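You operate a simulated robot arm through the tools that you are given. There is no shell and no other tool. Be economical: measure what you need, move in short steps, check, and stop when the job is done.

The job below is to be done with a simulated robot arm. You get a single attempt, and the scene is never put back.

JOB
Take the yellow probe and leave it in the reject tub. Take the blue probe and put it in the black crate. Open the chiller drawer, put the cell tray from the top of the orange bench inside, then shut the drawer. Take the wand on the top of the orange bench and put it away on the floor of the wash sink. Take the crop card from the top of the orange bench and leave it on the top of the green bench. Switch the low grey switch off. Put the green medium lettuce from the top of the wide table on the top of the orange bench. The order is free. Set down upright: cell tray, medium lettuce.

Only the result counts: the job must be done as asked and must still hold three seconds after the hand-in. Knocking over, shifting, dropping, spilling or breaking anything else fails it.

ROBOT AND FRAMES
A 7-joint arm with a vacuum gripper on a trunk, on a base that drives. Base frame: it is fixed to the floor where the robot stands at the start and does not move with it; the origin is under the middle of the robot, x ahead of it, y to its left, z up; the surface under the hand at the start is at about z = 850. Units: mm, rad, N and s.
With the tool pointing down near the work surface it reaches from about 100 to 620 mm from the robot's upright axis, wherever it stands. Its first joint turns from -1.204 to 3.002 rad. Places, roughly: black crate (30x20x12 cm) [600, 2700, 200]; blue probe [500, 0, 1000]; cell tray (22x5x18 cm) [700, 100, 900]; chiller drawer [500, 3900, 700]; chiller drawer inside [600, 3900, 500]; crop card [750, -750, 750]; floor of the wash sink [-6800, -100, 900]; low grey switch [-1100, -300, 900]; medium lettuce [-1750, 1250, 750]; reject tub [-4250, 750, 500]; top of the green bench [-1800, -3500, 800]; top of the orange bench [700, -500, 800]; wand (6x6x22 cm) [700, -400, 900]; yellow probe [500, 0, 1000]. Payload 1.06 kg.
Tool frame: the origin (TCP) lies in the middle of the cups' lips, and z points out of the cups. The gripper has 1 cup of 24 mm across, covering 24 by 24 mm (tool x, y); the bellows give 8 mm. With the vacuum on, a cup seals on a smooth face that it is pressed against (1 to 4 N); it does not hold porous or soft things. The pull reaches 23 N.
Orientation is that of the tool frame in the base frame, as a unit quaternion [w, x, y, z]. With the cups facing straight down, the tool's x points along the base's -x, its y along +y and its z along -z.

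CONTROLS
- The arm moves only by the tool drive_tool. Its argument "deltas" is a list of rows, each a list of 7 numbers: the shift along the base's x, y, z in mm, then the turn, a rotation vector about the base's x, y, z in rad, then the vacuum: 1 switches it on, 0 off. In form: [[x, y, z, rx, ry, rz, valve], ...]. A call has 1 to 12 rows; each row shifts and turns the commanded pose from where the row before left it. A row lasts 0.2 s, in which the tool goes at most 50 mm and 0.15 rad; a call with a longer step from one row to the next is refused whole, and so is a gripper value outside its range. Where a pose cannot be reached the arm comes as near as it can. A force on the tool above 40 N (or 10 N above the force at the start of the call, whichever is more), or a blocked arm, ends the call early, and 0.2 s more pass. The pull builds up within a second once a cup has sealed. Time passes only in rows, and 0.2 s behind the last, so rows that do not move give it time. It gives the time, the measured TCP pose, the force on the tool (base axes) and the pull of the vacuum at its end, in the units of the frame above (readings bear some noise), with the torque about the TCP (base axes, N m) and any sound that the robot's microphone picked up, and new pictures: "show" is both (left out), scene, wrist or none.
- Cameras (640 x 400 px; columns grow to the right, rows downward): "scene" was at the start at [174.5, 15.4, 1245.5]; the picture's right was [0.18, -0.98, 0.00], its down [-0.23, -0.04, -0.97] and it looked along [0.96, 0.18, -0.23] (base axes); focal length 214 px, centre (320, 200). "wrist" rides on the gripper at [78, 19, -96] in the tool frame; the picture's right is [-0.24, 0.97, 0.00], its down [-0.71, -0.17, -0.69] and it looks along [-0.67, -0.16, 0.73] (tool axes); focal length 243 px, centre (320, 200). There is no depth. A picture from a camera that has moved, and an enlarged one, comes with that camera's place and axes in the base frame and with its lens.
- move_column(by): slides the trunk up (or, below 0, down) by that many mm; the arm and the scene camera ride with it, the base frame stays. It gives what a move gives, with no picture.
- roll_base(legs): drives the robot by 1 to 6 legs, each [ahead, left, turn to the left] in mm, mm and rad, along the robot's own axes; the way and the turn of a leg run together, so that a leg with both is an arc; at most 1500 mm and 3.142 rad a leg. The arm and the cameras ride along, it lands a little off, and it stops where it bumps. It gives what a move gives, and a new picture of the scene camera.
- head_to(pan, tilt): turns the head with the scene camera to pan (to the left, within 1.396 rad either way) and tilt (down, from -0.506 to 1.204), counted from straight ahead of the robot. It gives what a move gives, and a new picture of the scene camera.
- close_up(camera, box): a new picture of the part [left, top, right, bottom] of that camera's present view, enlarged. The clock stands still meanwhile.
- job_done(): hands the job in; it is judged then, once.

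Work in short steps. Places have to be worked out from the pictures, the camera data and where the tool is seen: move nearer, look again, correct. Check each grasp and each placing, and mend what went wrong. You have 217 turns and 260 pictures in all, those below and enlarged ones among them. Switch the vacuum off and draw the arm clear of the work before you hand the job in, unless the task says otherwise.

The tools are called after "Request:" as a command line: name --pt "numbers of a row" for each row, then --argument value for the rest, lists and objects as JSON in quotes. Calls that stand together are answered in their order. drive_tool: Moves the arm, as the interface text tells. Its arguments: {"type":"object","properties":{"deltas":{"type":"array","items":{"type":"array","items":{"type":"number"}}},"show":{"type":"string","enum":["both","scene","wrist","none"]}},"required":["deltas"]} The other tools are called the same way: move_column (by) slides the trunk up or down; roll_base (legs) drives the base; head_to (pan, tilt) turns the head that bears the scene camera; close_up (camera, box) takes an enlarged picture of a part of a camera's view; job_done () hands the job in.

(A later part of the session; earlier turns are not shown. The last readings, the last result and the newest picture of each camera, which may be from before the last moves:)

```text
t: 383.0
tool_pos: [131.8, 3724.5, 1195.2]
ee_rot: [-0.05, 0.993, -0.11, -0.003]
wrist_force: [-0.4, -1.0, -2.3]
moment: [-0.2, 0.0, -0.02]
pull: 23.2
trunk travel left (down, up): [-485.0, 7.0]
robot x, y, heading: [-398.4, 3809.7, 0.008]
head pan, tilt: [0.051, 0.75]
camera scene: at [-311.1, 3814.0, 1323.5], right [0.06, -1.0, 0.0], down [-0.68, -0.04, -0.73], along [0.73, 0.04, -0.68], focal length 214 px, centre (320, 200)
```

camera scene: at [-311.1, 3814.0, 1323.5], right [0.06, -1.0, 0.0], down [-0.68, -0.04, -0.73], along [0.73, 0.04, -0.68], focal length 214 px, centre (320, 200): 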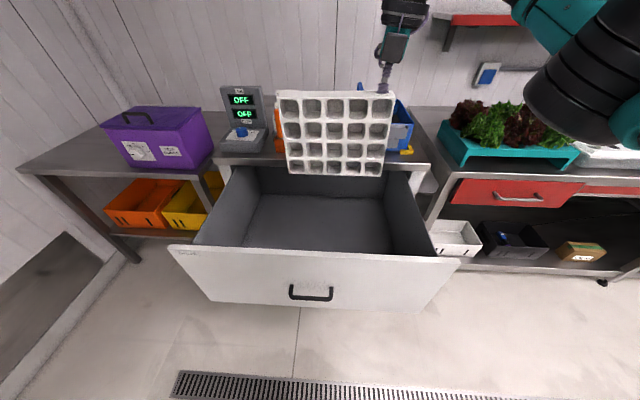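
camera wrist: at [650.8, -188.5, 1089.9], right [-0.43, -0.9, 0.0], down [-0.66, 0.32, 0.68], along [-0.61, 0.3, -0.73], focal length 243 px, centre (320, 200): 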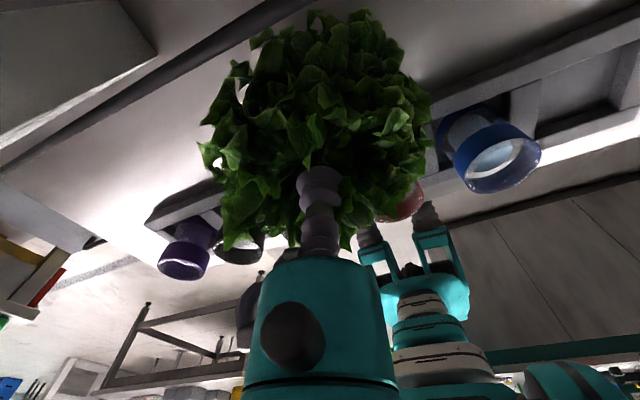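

There's good clearance to the walls, so I'll lower into the drawer.

Request:
drive_tool --pt "0 0 -30 0 0 0 1" --pt "0 0 -35 0 0 0 1" --pt "0 0 -35 0 0 0 1" --pt "0 0 -35 0 0 0 1" --pt "0 0 -35 0 0 0 1" --pt "0 0 -35 0 0 0 1" --pt "0 0 -35 0 0 0 1" --pt "0 0 -35 0 0 0 1" --show "scene"

```text
t: 384.8
tool_pos: [133.8, 3725.3, 920.5]
ee_rot: [-0.049, 0.993, -0.109, -0.003]
wrist_force: [-0.4, -0.1, -1.5]
moment: [-0.19, 0.04, 0.03]
pull: 23.2
trunk travel left (down, up): [-485.0, 7.0]
robot x, y, heading: [-405.9, 3810.8, 0.003]
head pan, tilt: [0.051, 0.75]
camera scene: at [-310.9, 3813.9, 1323.4], right [0.06, -1.0, 0.0], down [-0.68, -0.04, -0.73], along [0.73, 0.04, -0.68], focal length 214 px, centre (320, 200)
```

scene: 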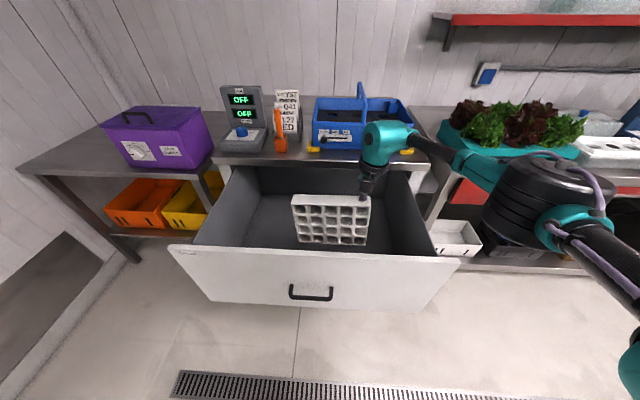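

It's going well and the elbow is clear, so I'll continue lowering.

Request:
drive_tool --pt "0 0 -30 0 0 0 1" --pt "0 0 -30 0 0 0 1" --pt "0 0 -30 0 0 0 1" --pt "0 0 -30 0 0 0 1" --pt "0 0 -20 0 0 0 1" --pt "0 0 -15 0 0 0 1" --show "scene"

```text
t: 386.2
tool_pos: [127.3, 3724.7, 767.3]
ee_rot: [-0.049, 0.993, -0.109, -0.003]
wrist_force: [0.8, -0.8, -1.0]
moment: [-0.19, 0.01, -0.03]
pull: 23.5
out of reach, approached as far as the arm can: row 6
trunk travel left (down, up): [-485.0, 7.0]
robot x, y, heading: [-401.7, 3812.8, 0.007]
head pan, tilt: [0.051, 0.75]
camera scene: at [-311.2, 3814.2, 1323.4], right [0.06, -1.0, 0.0], down [-0.68, -0.04, -0.73], along [0.73, 0.04, -0.68], focal length 214 px, centre (320, 200)
```

scene: 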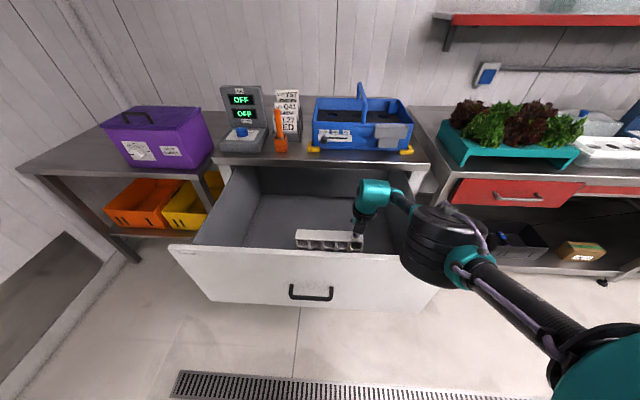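

The arm is at its downward reach. The elbow sits over the drawer's front edge, so I'll shift the base ahead and left, bringing it over the interior before lowering the trunk the rest of the way.

Request:
roll_base --legs '[[125, 60, 0]]'

Request:
close_up --camera "scene" --box '[160, 130, 560, 380]'

```text
t: 387.6
tool_pos: [247.7, 3784.4, 766.2]
ee_rot: [-0.049, 0.992, -0.115, -0.007]
wrist_force: [-0.3, 0.5, -2.0]
moment: [-0.18, 0.03, 0.0]
pull: 22.8
trunk travel left (down, up): [-485.0, 7.0]
robot x, y, heading: [-279.4, 3871.9, 0.005]
head pan, tilt: [0.051, 0.75]
stopped in leg 1: the force on the tool passed its limit at 102 N (the readings are from after the stop); the commanded pose is now the measured one
camera scene: at [-188.0, 3873.7, 1323.4], right [0.06, -1.0, 0.0], down [-0.68, -0.04, -0.73], along [0.73, 0.04, -0.68], focal length 214 px, centre (320, 200)
```

scene: 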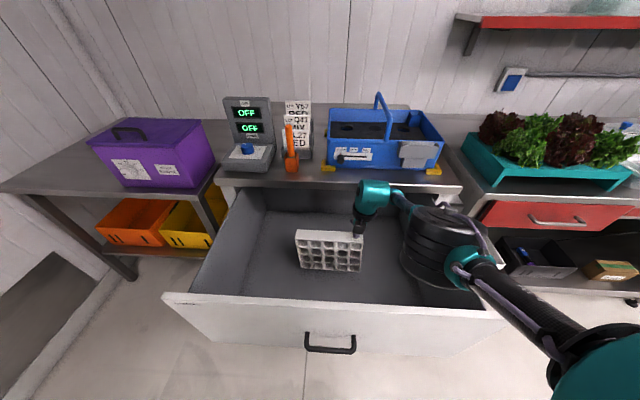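

```text
1.60 times, centred on (360, 255) of scene
camera zoom: at [-188.0, 3873.7, 1323.4], right [0.06, -1.0, 0.0], down [-0.68, -0.04, -0.73], along [0.73, 0.04, -0.68], focal length 343 px, centre (256, 112)
```

zoom: 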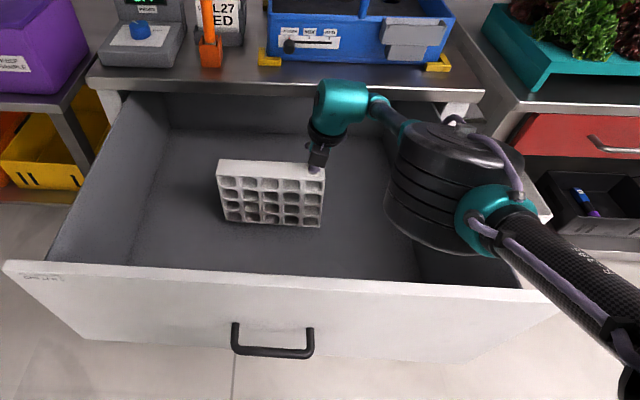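

The wrist camera's housing must have touched the counter edge. The tray is still held, so I'll back off 35 mm, then lower the trunk carefully.

Request:
roll_base --legs '[[-35, 0, 0]]'

Request:
move_column --by -25

Request:
close_up --camera "scene" --box '[160, 130, 560, 380]'

```text
t: 388.4
tool_pos: [213.1, 3784.3, 767.0]
ee_rot: [-0.049, 0.992, -0.115, -0.007]
wrist_force: [0.0, -0.4, -1.2]
moment: [-0.23, -0.03, -0.01]
pull: 22.8
trunk travel left (down, up): [-485.0, 7.0]
robot x, y, heading: [-311.1, 3869.5, 0.006]
head pan, tilt: [0.051, 0.75]
camera scene: at [-223.8, 3873.7, 1323.5], right [0.06, -1.0, 0.0], down [-0.68, -0.04, -0.73], along [0.73, 0.04, -0.68], focal length 214 px, centre (320, 200)
```

scene: 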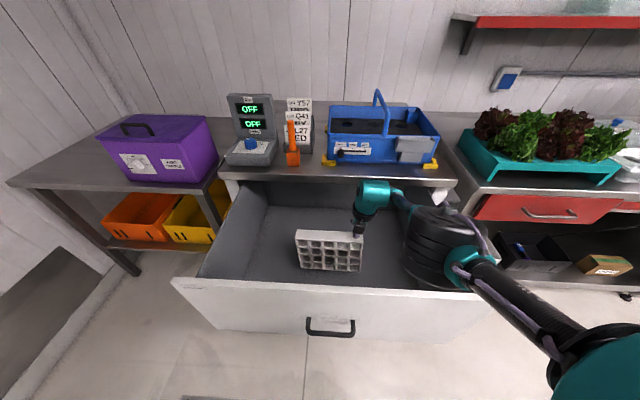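

```text
t: 389.2
tool_pos: [214.7, 3783.5, 741.7]
ee_rot: [-0.049, 0.992, -0.114, -0.007]
wrist_force: [0.6, -0.4, -0.9]
moment: [-0.22, -0.01, 0.0]
pull: 22.8
trunk travel left (down, up): [-460.0, 32.0]
robot x, y, heading: [-316.0, 3870.8, 0.006]
head pan, tilt: [0.051, 0.75]
```

```text
1.60 times, centred on (360, 255) of scene
camera zoom: at [-195.9, 3874.0, 1297.3], right [0.06, -1.0, 0.0], down [-0.68, -0.04, -0.73], along [0.73, 0.04, -0.68], focal length 343 px, centre (256, 112)
```

zoom: 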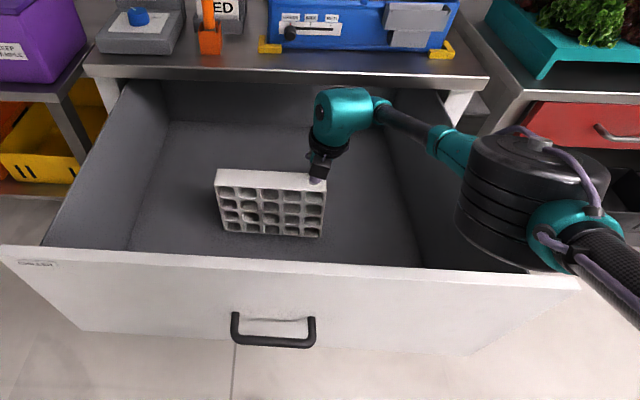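

Request:
move_column --by -20

Request:
close_up --camera "scene" --box '[160, 130, 560, 380]'

```text
t: 389.8
tool_pos: [212.8, 3784.7, 720.7]
ee_rot: [-0.049, 0.992, -0.115, -0.008]
wrist_force: [0.2, -0.4, -1.5]
moment: [-0.14, 0.01, -0.01]
pull: 22.9
trunk travel left (down, up): [-440.0, 52.0]
robot x, y, heading: [-312.3, 3868.3, 0.005]
head pan, tilt: [0.051, 0.75]
```

```text
1.60 times, centred on (360, 255) of scene
camera zoom: at [-179.1, 3874.2, 1273.7], right [0.06, -1.0, 0.0], down [-0.68, -0.04, -0.73], along [0.73, 0.04, -0.68], focal length 343 px, centre (256, 112)
```

zoom: 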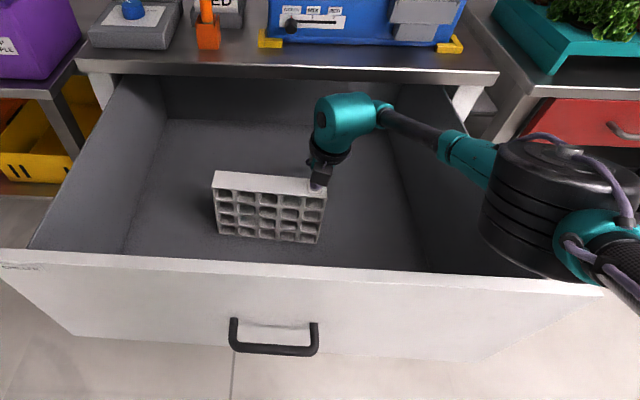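

Request:
drive_tool --pt "0 0 -4 0 0 0 1" --pt "0 0 -4 0 0 0 1" --show "none"

```text
t: 390.4
tool_pos: [214.5, 3786.1, 715.6]
ee_rot: [-0.05, 0.992, -0.116, -0.005]
wrist_force: [-1.1, -3.3, 17.6]
moment: [-0.07, -0.07, 0.0]
pull: 23.2
trunk travel left (down, up): [-440.0, 52.0]
robot x, y, heading: [-312.8, 3869.1, 0.004]
head pan, tilt: [0.051, 0.75]
```

The tray stands on the drawer floor, showing 17 N. I'll ease up, release, and lift clear.

Request:
drive_tool --pt "0 0 2 0 0 0 1" --pt "0 0 0 0 0 0 0" --pt "0 0 0 0 0 0 0" --pt "0 0 0 0 0 0 0" --pt "0 0 0 0 0 0 0" --pt "0 0 4 0 0 0 0" --pt "0 0 12 0 0 0 0" --pt "0 0 20 0 0 0 0" --pt "0 0 30 0 0 0 0" --show "none"

Request:
close_up --camera "scene" --box '[200, 180, 480, 320]'

```text
t: 392.4
tool_pos: [213.4, 3784.2, 781.6]
ee_rot: [-0.049, 0.992, -0.115, -0.007]
wrist_force: [0.4, -0.2, -0.3]
moment: [-0.02, -0.01, 0.02]
pull: 0.0
trunk travel left (down, up): [-440.0, 52.0]
robot x, y, heading: [-312.1, 3867.6, 0.011]
head pan, tilt: [0.051, 0.75]
```

```text
2.29 times, centred on (340, 250) of scene
camera zoom: at [-180.2, 3874.0, 1274.1], right [0.06, -1.0, 0.0], down [-0.68, -0.04, -0.73], along [0.73, 0.04, -0.68], focal length 490 px, centre (274, 86)
```

zoom: 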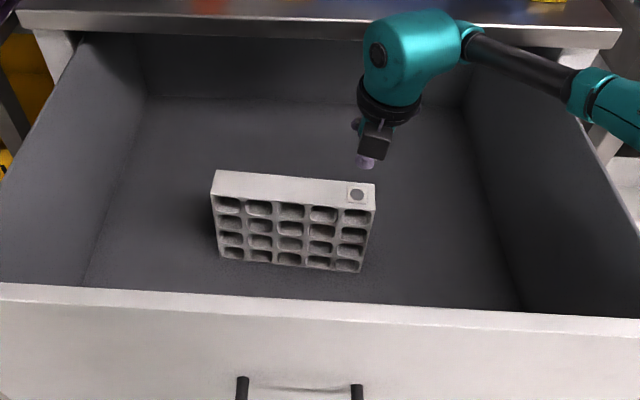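

The tray stands upright. I'll raise the arm out, back the base away, and prepare a level push to shut the drawer.

Request:
drive_tool --pt "0 0 40 0 0 0 0" --pt "0 0 40 0 0 0 0" --pt "0 0 40 0 0 0 0" --pt "0 0 40 0 0 0 0" --pt "0 0 40 0 0 0 0" --pt "0 0 40 0 0 0 0" --pt "0 0 40 0 0 0 0" --pt "0 0 40 0 0 0 0" --show "none"

Request:
roll_base --legs '[[-480, 0, 0]]'

Request:
drive_tool --pt "5 5 -10 0 -0.143 0 0" --pt "5 5 -10 0 -0.143 0 0" --pt "5 5 -10 0 -0.143 0 0" --pt "5 5 -10 0 -0.143 0 0" --pt "10 5 -10 0 -0.143 0 0" --pt "10 5 -10 0 -0.143 0 0" --pt "10 5 -10 0 -0.143 0 0" --pt "10 5 -10 0 -0.143 0 0" --pt "10 5 -10 0 -0.143 0 0" --pt "10 5 -10 0 -0.143 0 0" --pt "10 5 -10 0 -0.141 0 0" --show "scene"

```text
t: 394.2
tool_pos: [213.0, 3785.7, 1100.7]
ee_rot: [-0.049, 0.992, -0.115, -0.008]
wrist_force: [-0.6, 0.7, -0.7]
moment: [0.0, -0.01, 0.03]
pull: 0.0
trunk travel left (down, up): [-440.0, 52.0]
robot x, y, heading: [-315.3, 3869.1, 0.009]
head pan, tilt: [0.051, 0.75]
```

```text
t: 397.1
tool_pos: [-264.2, 3782.5, 1102.6]
ee_rot: [-0.049, 0.992, -0.114, -0.008]
wrist_force: [0.2, -0.4, -0.3]
moment: [0.01, 0.01, 0.0]
pull: 0.0
trunk travel left (down, up): [-440.0, 52.0]
robot x, y, heading: [-792.5, 3866.7, 0.011]
head pan, tilt: [0.051, 0.75]
camera scene: at [-657.6, 3870.4, 1274.2], right [0.06, -1.0, 0.0], down [-0.68, -0.04, -0.73], along [0.73, 0.04, -0.68], focal length 214 px, centre (320, 200)
```

scene: 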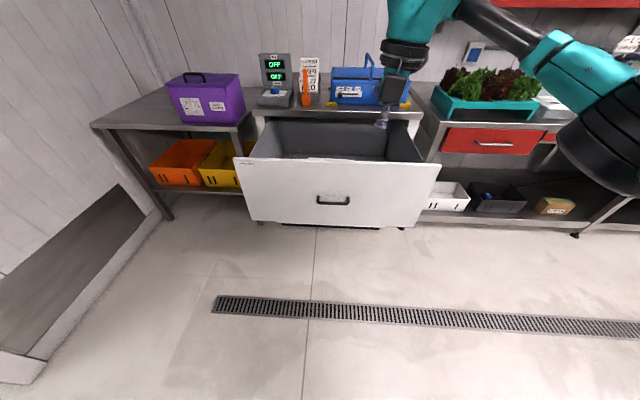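

```text
t: 399.5
tool_pos: [-178.6, 3857.9, 1007.6]
ee_rot: [-0.111, 0.709, -0.05, 0.695]
wrist_force: [0.4, 0.6, 0.2]
moment: [0.0, 0.01, 0.01]
pull: 0.0
out of reach, approached as far as the arm can: row 11
trunk travel left (down, up): [-440.0, 52.0]
robot x, y, heading: [-791.5, 3865.5, 0.004]
head pan, tilt: [0.051, 0.75]
camera scene: at [-656.2, 3869.4, 1273.9], right [0.06, -1.0, 0.0], down [-0.68, -0.04, -0.73], along [0.73, 0.04, -0.68], focal length 214 px, centre (320, 200)
```

scene: 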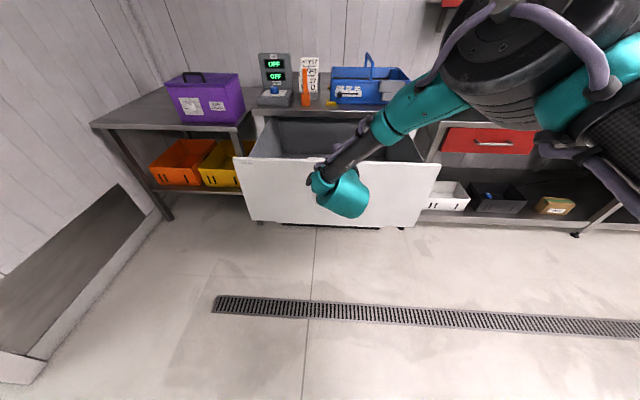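

I'll lower the trunk to bring the tool level with the drawer face, roll up close, and make contact gently.

Request:
move_column --by -225

Request:
roll_base --legs '[[140, 0, 0]]'

Request:
drive_tool --pt "8 0 0 0 0 0 0" --pt "6 0 0 0 0 0 0" --pt "5 0 0 0 0 0 0" --pt "5 0 0 0 0 0 0" --pt "5 0 0 0 0 0 0" --pt "5 0 0 0 0 0 0" --pt "5 0 0 0 0 0 0" --show "scene"

```text
t: 401.9
tool_pos: [-178.7, 3857.0, 780.7]
ee_rot: [-0.116, 0.707, -0.046, 0.696]
wrist_force: [0.4, -0.2, 0.3]
moment: [0.0, 0.01, -0.02]
pull: 0.1
trunk travel left (down, up): [-215.0, 277.0]
robot x, y, heading: [-793.4, 3867.1, 0.008]
head pan, tilt: [0.051, 0.75]
```

```text
t: 403.2
tool_pos: [-40.4, 3858.8, 780.8]
ee_rot: [-0.115, 0.707, -0.045, 0.696]
wrist_force: [0.3, -0.4, -1.0]
moment: [-0.02, -0.04, 0.02]
pull: 0.1
trunk travel left (down, up): [-215.0, 277.0]
robot x, y, heading: [-649.7, 3865.7, 0.01]
head pan, tilt: [0.051, 0.75]
camera scene: at [-448.6, 3872.4, 1039.6], right [0.06, -1.0, 0.0], down [-0.68, -0.04, -0.73], along [0.73, 0.04, -0.68], focal length 214 px, centre (320, 200)
```

scene: 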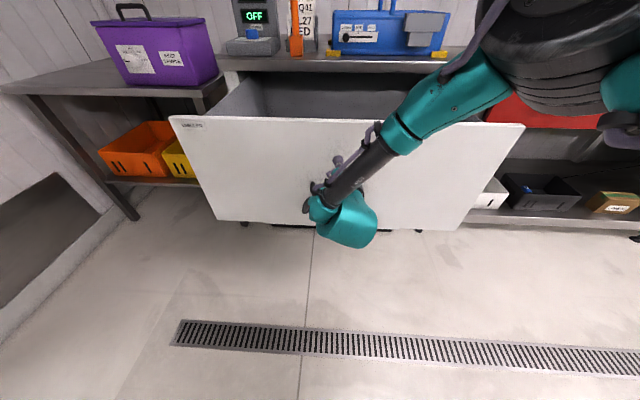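

```text
t: 404.8
tool_pos: [-2.6, 3858.9, 780.6]
ee_rot: [-0.113, 0.708, -0.047, 0.696]
wrist_force: [-0.4, 0.1, -0.4]
moment: [0.0, 0.02, 0.01]
pull: 0.0
trunk travel left (down, up): [-215.0, 277.0]
robot x, y, heading: [-650.8, 3868.8, 0.009]
head pan, tilt: [0.051, 0.75]
camera scene: at [-448.7, 3872.3, 1039.6], right [0.06, -1.0, 0.0], down [-0.68, -0.04, -0.73], along [0.73, 0.04, -0.68], focal length 214 px, centre (320, 200)
```

scene: 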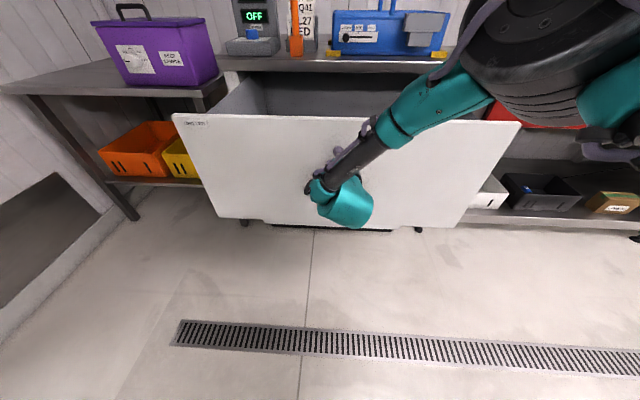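

The drawer has started moving with the tool. I'll push it shut with the base, then check.

Request:
roll_base --legs '[[200, 0, 0]]'

Request:
roll_base --legs '[[150, 0, 0]]'

```text
t: 406.4
tool_pos: [195.6, 3863.1, 781.7]
ee_rot: [-0.114, 0.708, -0.046, 0.695]
wrist_force: [0.4, -0.6, 0.3]
moment: [0.0, -0.05, -0.01]
pull: 0.0
trunk travel left (down, up): [-215.0, 277.0]
robot x, y, heading: [-452.8, 3867.5, 0.01]
head pan, tilt: [0.051, 0.75]
camera scene: at [-250.8, 3874.6, 1039.6], right [0.06, -1.0, 0.0], down [-0.68, -0.04, -0.73], along [0.73, 0.04, -0.68], focal length 214 px, centre (320, 200)
```

scene: 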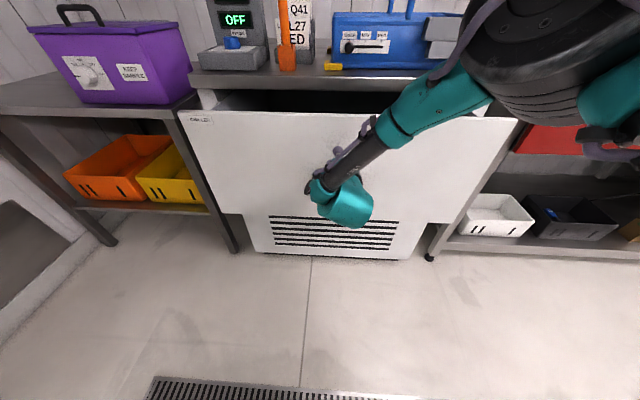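

```text
t: 407.7
tool_pos: [344.8, 3864.6, 780.5]
ee_rot: [-0.114, 0.708, -0.047, 0.695]
wrist_force: [0.4, -0.9, -0.1]
moment: [-0.03, -0.01, -0.03]
pull: 0.0
trunk travel left (down, up): [-215.0, 277.0]
robot x, y, heading: [-301.3, 3870.5, 0.016]
head pan, tilt: [0.051, 0.75]
camera scene: at [-101.7, 3876.5, 1039.6], right [0.06, -1.0, 0.0], down [-0.68, -0.04, -0.73], along [0.73, 0.05, -0.68], focal length 214 px, centre (320, 200)
```

scene: 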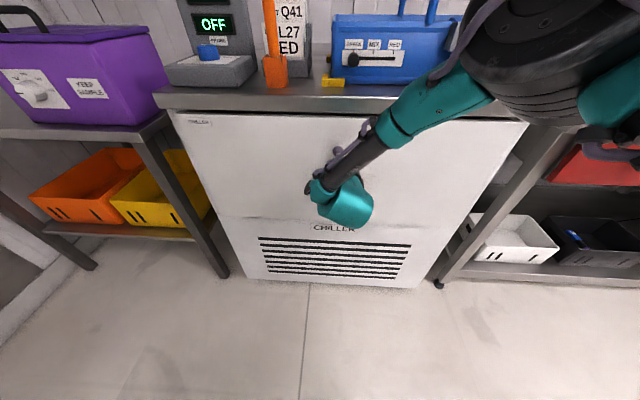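

Nearly shut. I'll push the last bit with the arm in small steps until it stops.

Request:
drive_tool --pt "4 0 0 0 0 0 0" --pt "4 0 0 0 0 0 0" --pt "4 0 0 0 0 0 0" --pt "4 0 0 0 0 0 0" --pt "3 0 0 0 0 0 0" --pt "3 0 0 0 0 0 0" --show "none"

```text
t: 409.2
tool_pos: [361.3, 3867.4, 780.4]
ee_rot: [-0.113, 0.712, -0.048, 0.692]
wrist_force: [-22.3, -3.2, 6.7]
moment: [0.1, 0.16, 0.03]
pull: 0.1
trunk travel left (down, up): [-215.0, 277.0]
robot x, y, heading: [-308.6, 3873.1, 0.008]
head pan, tilt: [0.051, 0.75]
stopped in row 6: the force on the tool passed its limit at 42 N (the readings are from after the stop); the commanded pose is now the measured one
```

It's firmly shut, with the tool at x≈361, the same as the original closed face. I'll back away and verify.

Request:
drive_tool --pt "-10 0 0 0 0 0 0" --pt "-30 0 0 0 0 0 0" --show "none"

Request:
roll_base --legs '[[-250, 0, 0]]'

```text
t: 409.8
tool_pos: [325.4, 3866.3, 779.6]
ee_rot: [-0.112, 0.712, -0.049, 0.692]
wrist_force: [-0.6, 0.6, -0.3]
moment: [-0.01, -0.02, -0.03]
pull: 0.0
trunk travel left (down, up): [-215.0, 277.0]
robot x, y, heading: [-307.8, 3873.7, 0.012]
head pan, tilt: [0.051, 0.75]
```

```text
t: 411.6
tool_pos: [79.4, 3862.6, 779.4]
ee_rot: [-0.111, 0.712, -0.05, 0.692]
wrist_force: [0.3, -1.0, 0.5]
moment: [0.0, -0.01, -0.03]
pull: 0.1
trunk travel left (down, up): [-215.0, 277.0]
robot x, y, heading: [-556.9, 3866.8, 0.011]
head pan, tilt: [0.051, 0.75]
camera scene: at [-348.1, 3873.4, 1039.6], right [0.06, -1.0, 0.0], down [-0.68, -0.04, -0.73], along [0.73, 0.04, -0.68], focal length 214 px, centre (320, 200)
```

scene: 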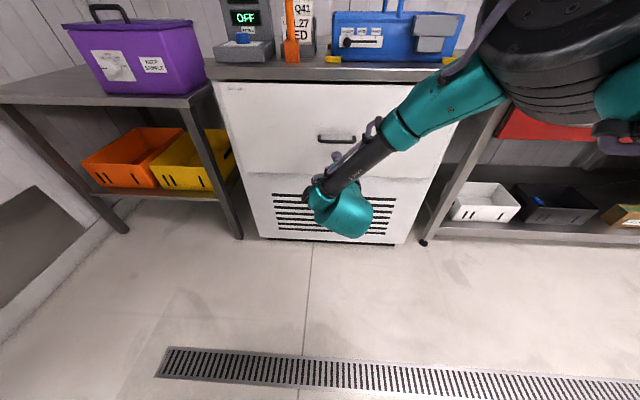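

The drawer is closed, with the tray inside. I'll raise the trunk, turn the tool down again, and return to the orange bench for the wand and card.

Request:
move_column --by 160

Request:
drive_tool --pt "-10 0 15 0 0.142 0 0" --pt "-10 0 15 0 0.142 0 0" --pt "-10 0 15 0 0.142 0 0" --pt "-10 0 15 0 0.142 0 0" --pt "-10 0 15 0 0.142 0 0" --pt "-10 0 15 0 0.142 0 0" --pt "-10 0 15 0 0.142 0 0" --pt "-10 0 15 0 0.142 0 0" --pt "-10 0 15 0 0.142 0 0" --pt "-10 0 15 0 0.142 0 0" --pt "-10 0 15 0 0.142 0 0" --show "none"

Request:
roll_base --legs '[[240, -900, 0], [0, -1500, 0], [0, -1500, 0], [0, -500, 0]]'

Request:
head_to --pan -0.25 --tilt 0.5

```text
t: 413.4
tool_pos: [78.9, 3862.9, 939.6]
ee_rot: [-0.111, 0.712, -0.051, 0.691]
wrist_force: [0.1, -0.4, -0.3]
moment: [0.0, -0.02, 0.01]
pull: 0.2
trunk travel left (down, up): [-375.0, 117.0]
robot x, y, heading: [-549.3, 3869.5, 0.005]
head pan, tilt: [0.051, 0.75]
```

```text
t: 415.8
tool_pos: [-30.8, 3863.7, 1104.5]
ee_rot: [-0.044, 0.993, -0.112, -0.012]
wrist_force: [0.2, -0.1, -0.5]
moment: [0.0, -0.04, 0.0]
pull: 0.0
trunk travel left (down, up): [-375.0, 117.0]
robot x, y, heading: [-550.9, 3869.1, 0.011]
head pan, tilt: [0.051, 0.75]
```

```text
t: 454.4
tool_pos: [272.7, -543.3, 1104.6]
ee_rot: [-0.044, 0.993, -0.112, -0.01]
wrist_force: [-0.4, 0.1, -0.1]
moment: [0.01, -0.03, -0.01]
pull: 0.2
trunk travel left (down, up): [-375.0, 117.0]
robot x, y, heading: [-246.3, -537.8, 0.014]
head pan, tilt: [0.051, 0.75]
camera scene: at [-81.9, -533.1, 1199.3], right [0.06, -1.0, 0.0], down [-0.68, -0.04, -0.73], along [0.73, 0.05, -0.68], focal length 214 px, centre (320, 200)
```

scene: 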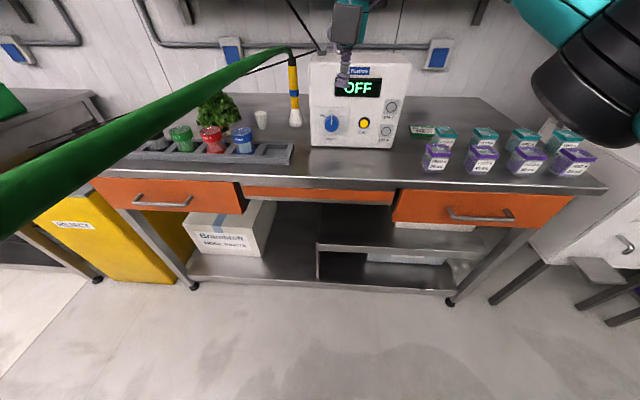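

```text
t: 455.2
tool_pos: [272.6, -543.3, 1105.3]
ee_rot: [-0.044, 0.993, -0.113, -0.011]
wrist_force: [-0.1, 0.1, 0.2]
moment: [-0.01, 0.01, -0.01]
pull: 0.0
trunk travel left (down, up): [-375.0, 117.0]
robot x, y, heading: [-248.0, -536.4, 0.012]
head pan, tilt: [-0.25, 0.499]
camera scene: at [-76.1, -559.6, 1221.2], right [-0.23, -0.97, 0.0], down [-0.47, 0.11, -0.88], along [0.85, -0.21, -0.48], focal length 214 px, centre (320, 200)
```

scene: 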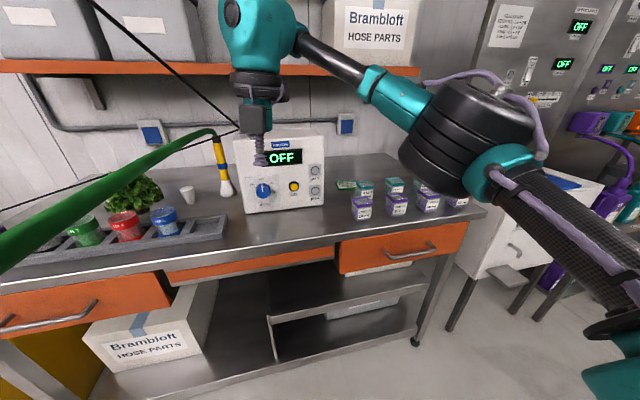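

I can see the wand with its green hose, and a small green card flat on the bench just right of the meter. I'll zoom in on both.

Request:
close_up --camera "scene" --box '[170, 110, 290, 220]'

Request:
close_up --camera "scene" --box '[310, 160, 410, 220]'

```text
3.64 times, centred on (230, 165) of scene
camera zoom: at [-76.1, -559.6, 1221.2], right [-0.23, -0.97, 0.0], down [-0.47, 0.11, -0.88], along [0.85, -0.21, -0.48], focal length 780 px, centre (647, 327)
```

zoom: 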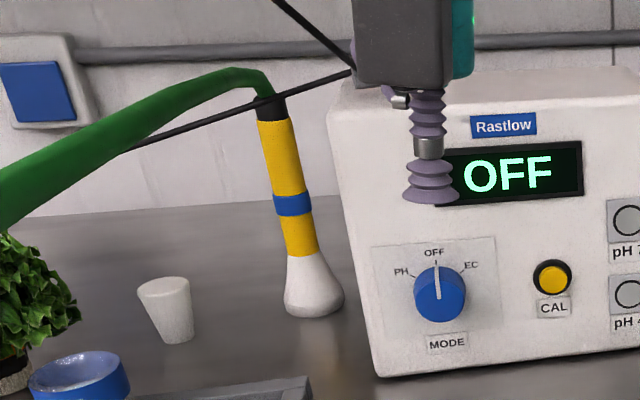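

```text
6.40 times, centred on (360, 190) of scene
camera zoom: at [-76.1, -559.6, 1221.2], right [-0.23, -0.97, 0.0], down [-0.47, 0.11, -0.88], along [0.85, -0.21, -0.48], focal length 1373 px, centre (64, 264)
```

zoom: 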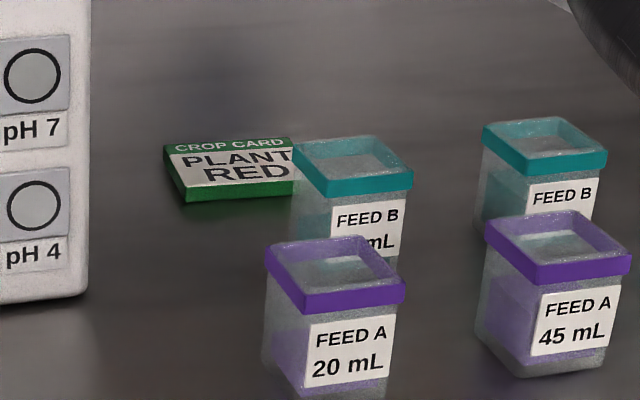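

The card ("PLANT RED") lies at about (657, -850, 860). The wand stands at about (700, -400) with its cap top at z≈1065. Pressing from above can't tip it, so I'll position over it first.

Request:
roll_base --legs '[[0, 138, -0.012], [335, 0, 0]]'

Request:
head_to --pan 0.0 --tilt 0.6

Request:
close_up --camera "wrist" --box '[0, 0, 640, 400]'

```text
t: 458.9
tool_pos: [608.1, -409.2, 1104.0]
ee_rot: [-0.044, 0.992, -0.117, -0.011]
wrist_force: [1.6, -0.7, -0.4]
moment: [-0.01, -0.02, -0.02]
pull: 0.0
trunk travel left (down, up): [-375.0, 117.0]
robot x, y, heading: [87.2, -397.5, 0.004]
head pan, tilt: [-0.25, 0.499]
camera scene: at [258.4, -423.3, 1221.2], right [-0.24, -0.97, 0.0], down [-0.46, 0.12, -0.88], along [0.85, -0.22, -0.48], focal length 214 px, centre (320, 200)
```

scene: 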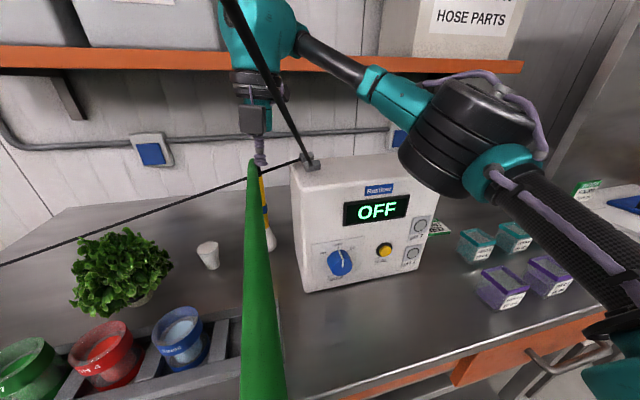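

```text
t: 459.7
tool_pos: [608.3, -409.4, 1104.5]
ee_rot: [-0.045, 0.992, -0.117, -0.011]
wrist_force: [0.1, -0.6, 0.5]
moment: [-0.02, 0.02, 0.01]
pull: 0.0
trunk travel left (down, up): [-375.0, 117.0]
robot x, y, heading: [88.3, -403.1, 0.0]
head pan, tilt: [0.0, 0.6]
camera scene: at [258.2, -400.8, 1212.2], right [0.0, -1.0, 0.0], down [-0.56, 0.0, -0.83], along [0.83, 0.0, -0.56], focal length 214 px, centre (320, 200)
```

scene: 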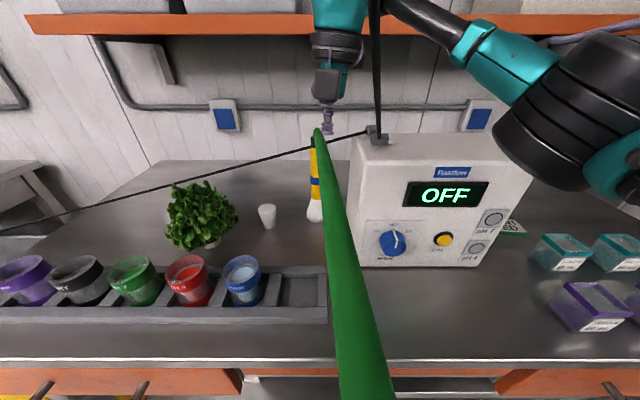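

```text
1.00 times, centred on (320, 200) of wrist (not enlarged: the box is as wide or as high as the picture)
camera zoom: at [680.7, -454.2, 1196.2], right [-0.46, -0.89, -0.08], down [-0.64, 0.27, 0.72], along [-0.62, 0.38, -0.69], focal length 243 px, centre (320, 200)
```

zoom: 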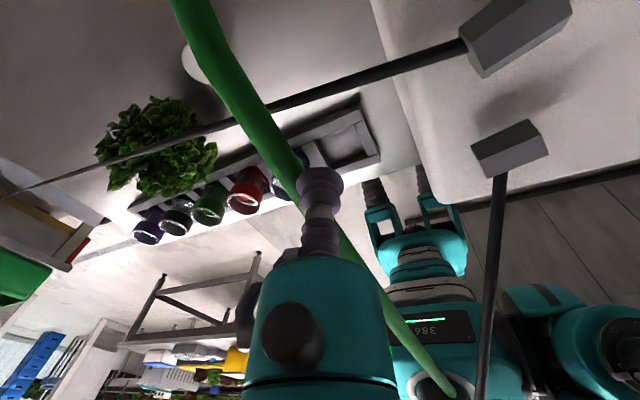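

Request:
close_up --camera "scene" --box '[270, 80, 370, 240]'

```text
2.50 times, centred on (320, 160) of scene
camera zoom: at [258.2, -400.8, 1212.2], right [0.0, -1.0, 0.0], down [-0.56, 0.0, -0.83], along [0.83, 0.0, -0.56], focal length 536 px, centre (320, 300)
```

zoom: 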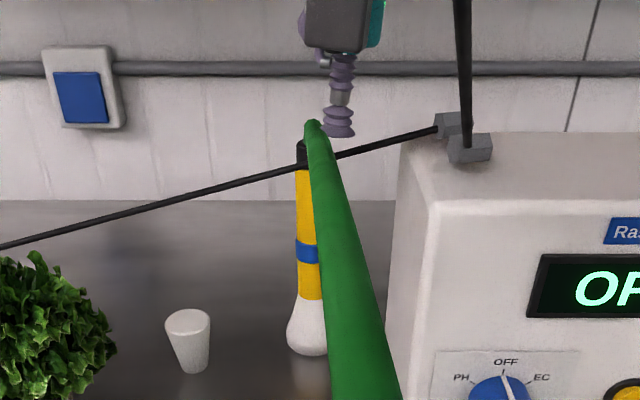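

The wand axis is at about (720, -395) with its cap top near z 1066. I'll roll 40 mm nearer and move the cup above it.

Request:
roll_base --legs '[[40, 0, 0]]'

Request:
drive_tool --pt "24 4 5 0 0 0 0" --pt "24 4 0 0 0 0 0" --pt "24 3 0 0 0 0 0" --show "none"

Request:
close_up --camera "wrist" --box '[160, 60, 480, 260]'

Request:
close_up --camera "scene" --box '[270, 60, 370, 240]'

```text
t: 460.5
tool_pos: [649.4, -410.4, 1104.1]
ee_rot: [-0.045, 0.992, -0.118, -0.011]
wrist_force: [0.2, 0.0, 0.1]
moment: [-0.03, -0.03, 0.03]
pull: 0.0
trunk travel left (down, up): [-375.0, 117.0]
robot x, y, heading: [130.4, -400.8, 0.001]
head pan, tilt: [0.0, 0.6]
camera scene: at [299.0, -400.7, 1212.0], right [0.0, -1.0, 0.0], down [-0.57, 0.0, -0.82], along [0.82, 0.0, -0.57], focal length 214 px, centre (320, 200)
```

scene: 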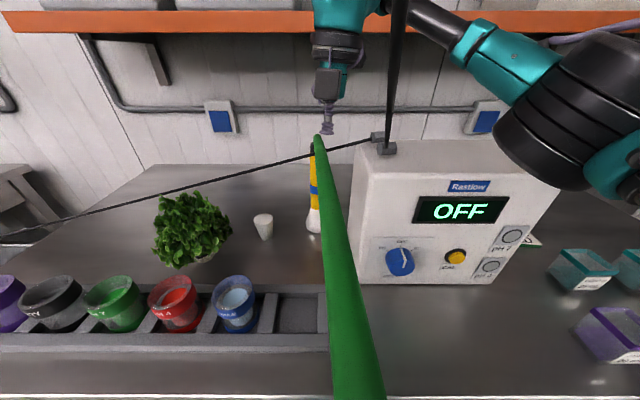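

```text
t: 461.3
tool_pos: [704.6, -403.0, 1107.0]
ee_rot: [-0.045, 0.992, -0.116, -0.009]
wrist_force: [0.0, -0.4, 0.6]
moment: [0.03, 0.01, 0.0]
pull: 0.1
out of reach, approached as far as the arm can: row 3
trunk travel left (down, up): [-375.0, 117.0]
robot x, y, heading: [125.7, -401.1, 0.003]
head pan, tilt: [0.0, 0.6]
```

```text
2.00 times, centred on (320, 160) of wrist
camera zoom: at [777.1, -446.9, 1199.3], right [-0.45, -0.89, -0.08], down [-0.64, 0.27, 0.72], along [-0.62, 0.38, -0.69], focal length 485 px, centre (320, 280)
```

zoom: 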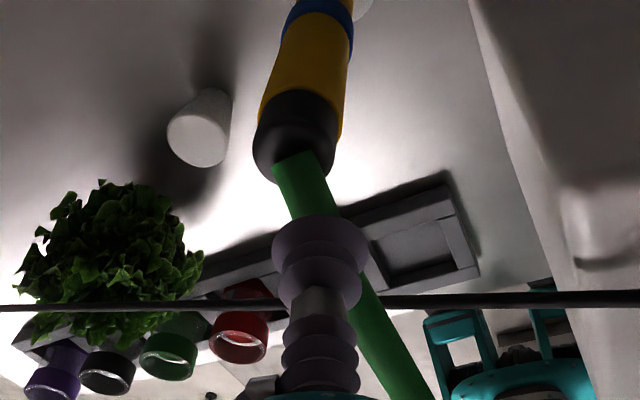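

```text
2.22 times, centred on (320, 150) of scene
camera zoom: at [298.3, -401.3, 1212.1], right [0.0, -1.0, 0.0], down [-0.57, 0.0, -0.83], along [0.82, 0.0, -0.57], focal length 477 px, centre (320, 311)
```

zoom: 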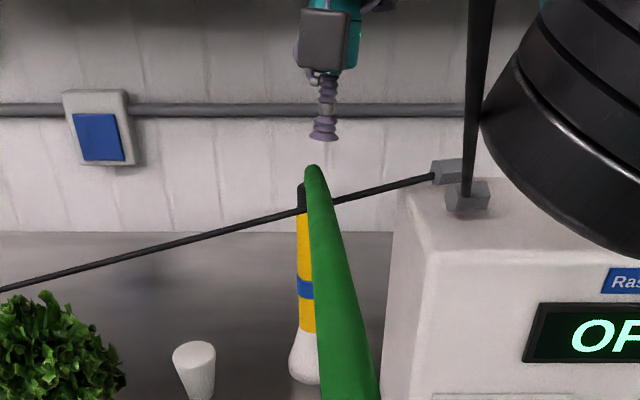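

The wrist view shows the cap clearly, at about (717, -394). The elbow is close above the meter, though. I'll raise the trunk fully so the arm reaches down with a higher elbow, then recheck.

Request:
move_column --by 115

Request:
drive_tool --pt "0 2 -25 0 0 0 0" --pt "0 2 -30 0 0 0 0" --pt "4 2 -30 0 0 0 0" --pt "4 2 -25 0 0 0 0" --pt "4 0 -10 0 0 0 0" --show "scene"

Request:
close_up --camera "wrist" --box '[160, 60, 480, 260]'

```text
t: 462.8
tool_pos: [607.7, -401.4, 1404.9]
ee_rot: [-0.064, 0.979, -0.108, 0.159]
wrist_force: [-0.1, 0.0, 1.1]
moment: [0.03, 0.01, -0.01]
pull: 0.1
trunk travel left (down, up): [-490.0, 2.0]
robot x, y, heading: [124.5, -396.6, 0.0]
head pan, tilt: [0.0, 0.6]
```

```text
t: 464.0
tool_pos: [620.3, -392.7, 1284.1]
ee_rot: [-0.065, 0.979, -0.107, 0.159]
wrist_force: [-0.2, -0.4, 0.7]
moment: [-0.01, 0.02, -0.03]
pull: 0.2
trunk travel left (down, up): [-490.0, 2.0]
robot x, y, heading: [129.6, -398.9, 0.003]
head pan, tilt: [0.0, 0.6]
camera scene: at [218.0, -400.9, 1340.7], right [0.0, -1.0, 0.0], down [-0.56, 0.0, -0.83], along [0.83, 0.0, -0.56], focal length 214 px, centre (320, 200)
```

scene: 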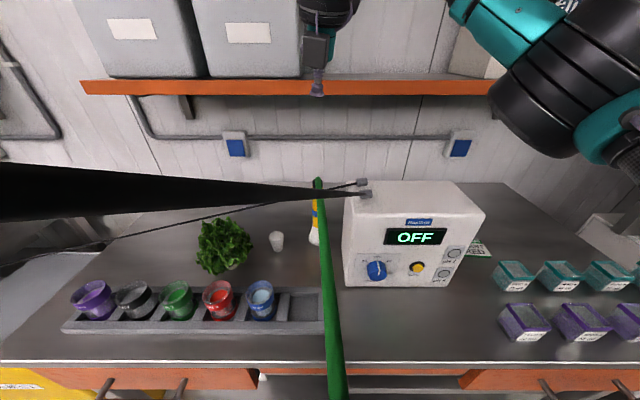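

```text
2.00 times, centred on (320, 160) of wrist
camera zoom: at [657.0, -438.1, 1394.8], right [-0.4, -0.89, -0.23], down [-0.85, 0.27, 0.46], along [-0.35, 0.38, -0.86], focal length 485 px, centre (320, 280)
```

zoom: 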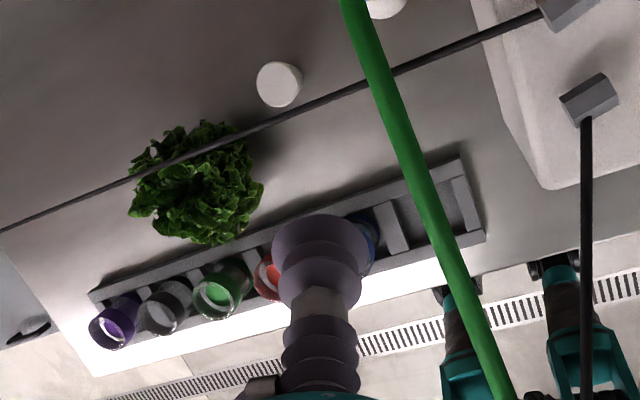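

The arm re-folded during the trunk move without hitting anything. I'll straighten the tool and lower to just above cap height, then extend over the wand.

Request:
drive_tool --pt "0 0 -40 0 0.107 0 0" --pt "0 0 -40 0 0.107 0 0" --pt "0 0 -40 0 0.107 0 0" --pt "10 0 -30 0 0 0 0" --pt "20 0 -25 0 0 0 0" --pt "20 0 0 0 0 0 0" --pt "20 0 0 0 0 0 0" --show "scene"

Request:
close_up --camera "wrist" --box '[160, 60, 480, 260]'

```text
t: 465.6
tool_pos: [678.7, -393.5, 1109.5]
ee_rot: [-0.046, 0.992, -0.115, 0.002]
wrist_force: [0.4, -0.1, -0.3]
moment: [0.05, 0.03, 0.01]
pull: 0.1
out of reach, approached as far as the arm can: row 7
trunk travel left (down, up): [-490.0, 2.0]
robot x, y, heading: [123.0, -399.9, 0.005]
head pan, tilt: [0.0, 0.6]
camera scene: at [217.9, -401.3, 1340.7], right [0.0, -1.0, 0.0], down [-0.56, 0.0, -0.83], along [0.83, 0.0, -0.56], focal length 214 px, centre (320, 200)
```

scene: 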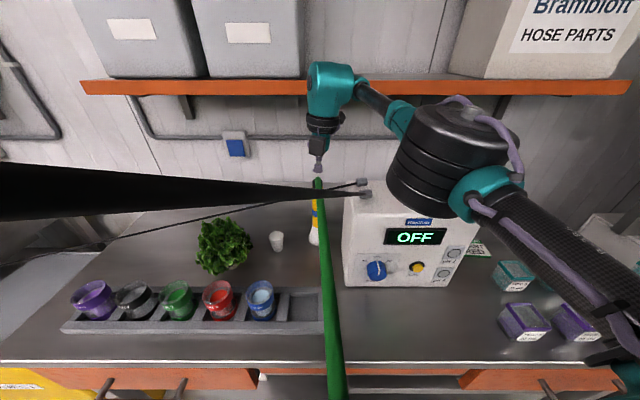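

```text
2.00 times, centred on (320, 160) of wrist
camera zoom: at [749.3, -438.5, 1202.8], right [-0.45, -0.89, -0.09], down [-0.66, 0.27, 0.7], along [-0.6, 0.38, -0.71], focal length 485 px, centre (320, 280)
```

zoom: 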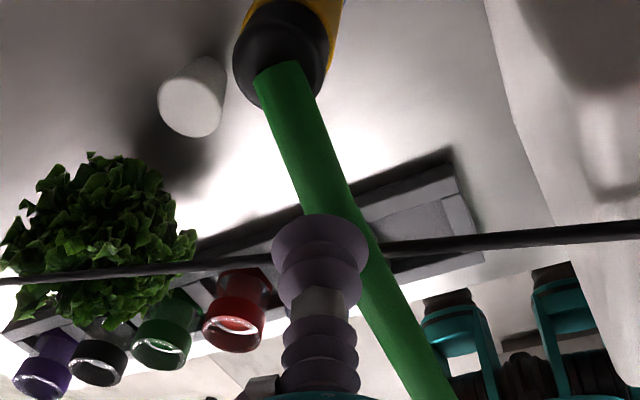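

I'm out of reach by about 40 mm, so I'll roll the base 45 mm closer.

Request:
roll_base --legs '[[45, 0, 0]]'

Request:
close_up --camera "wrist" --box '[160, 60, 480, 260]'

```text
t: 466.5
tool_pos: [722.6, -393.7, 1109.7]
ee_rot: [-0.046, 0.992, -0.116, 0.001]
wrist_force: [0.0, 0.0, -0.9]
moment: [0.02, 0.02, 0.0]
pull: 0.1
trunk travel left (down, up): [-490.0, 2.0]
robot x, y, heading: [174.7, -401.0, -0.003]
head pan, tilt: [0.0, 0.6]
camera scene: at [263.1, -400.8, 1340.6], right [0.0, -1.0, 0.0], down [-0.57, 0.0, -0.82], along [0.82, 0.0, -0.57], focal length 214 px, centre (320, 200)
```

scene: 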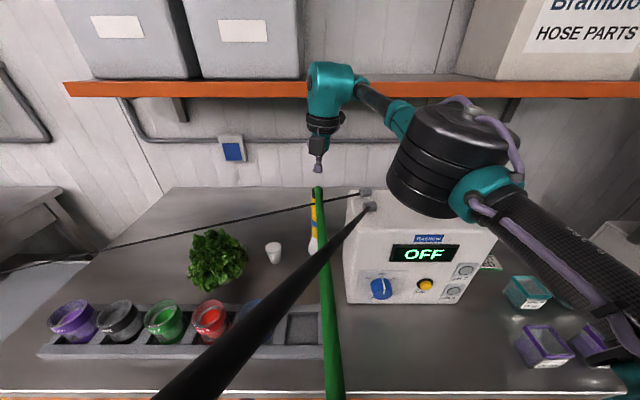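

```text
2.00 times, centred on (320, 160) of wrist
camera zoom: at [794.2, -438.0, 1202.2], right [-0.45, -0.89, -0.09], down [-0.66, 0.27, 0.7], along [-0.6, 0.38, -0.7], focal length 485 px, centre (320, 280)
```

zoom: 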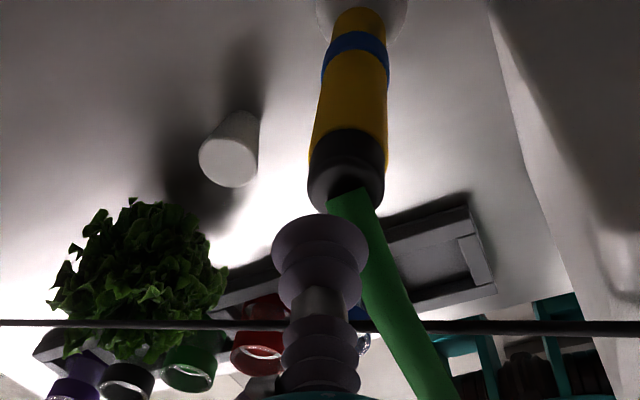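

The cap top is at (714, -393). I'll align and descend in small steps with the vacuum on.

Request:
drive_tool --pt "-8 1 -12 0 0 0 0" --pt "0 0 -10 0 0 0 1" --pt "0 0 -4 0 0 0 1" --pt "0 0 -4 0 0 0 1" --pt "0 0 -3 0 0 0 1" --pt "0 0 -3 0 0 0 1" --show "none"

Request:
close_up --camera "wrist" --box '[160, 60, 480, 260]'

```text
t: 467.9
tool_pos: [715.8, -392.6, 1073.2]
ee_rot: [-0.046, 0.992, -0.116, 0.002]
wrist_force: [-0.3, -0.8, 0.6]
moment: [-0.04, 0.01, -0.01]
pull: 0.2
trunk travel left (down, up): [-490.0, 2.0]
robot x, y, heading: [170.5, -399.2, 0.001]
head pan, tilt: [0.0, 0.6]
```

```text
2.00 times, centred on (320, 160) of wrist
camera zoom: at [785.2, -437.1, 1166.9], right [-0.45, -0.89, -0.09], down [-0.66, 0.27, 0.7], along [-0.6, 0.38, -0.71], focal length 485 px, centre (320, 280)
```

zoom: 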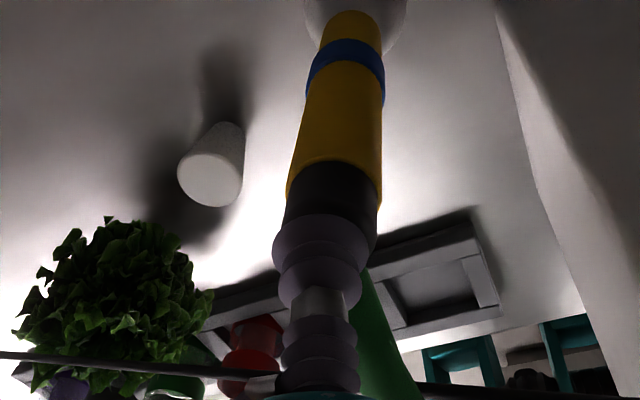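

The cap is about 3 mm toward -y of the cup. I'll correct that and continue down gently.

Request:
drive_tool --pt "-1 -3 -1 0 0 0 1" --pt "0 0 -2 0 0 0 1" --pt "0 0 -2 0 0 0 1" --pt "0 0 -2 0 0 0 1" --show "none"

```text
t: 468.9
tool_pos: [714.1, -395.1, 1064.8]
ee_rot: [-0.046, 0.992, -0.117, 0.001]
wrist_force: [-0.1, -0.4, 0.2]
moment: [-0.1, -0.06, -0.02]
pull: 22.4
trunk travel left (down, up): [-490.0, 2.0]
robot x, y, heading: [168.9, -399.1, 0.008]
head pan, tilt: [0.0, 0.6]
```

It has sealed on the cap at 22 N. I'll lift 25 mm, check, then draw back with the base.

Request:
drive_tool --pt "0 0 3 0 0 0 1" --pt "0 0 5 0 0 0 1" --pt "0 0 7 0 0 0 1" --pt "0 0 10 0 0 0 1" --show "scene"

```text
t: 469.9
tool_pos: [713.7, -395.9, 1091.3]
ee_rot: [-0.046, 0.992, -0.116, 0.002]
wrist_force: [0.1, -0.9, -3.2]
moment: [-0.06, 0.01, 0.01]
pull: 22.3
trunk travel left (down, up): [-490.0, 2.0]
robot x, y, heading: [168.9, -402.0, 0.001]
head pan, tilt: [0.0, 0.6]
camera scene: at [262.0, -400.7, 1340.7], right [0.0, -1.0, 0.0], down [-0.56, 0.0, -0.83], along [0.83, 0.0, -0.56], focal length 214 px, centre (320, 200)
```

scene: 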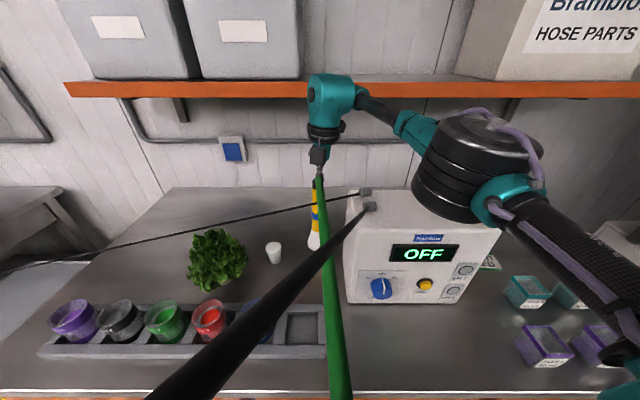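

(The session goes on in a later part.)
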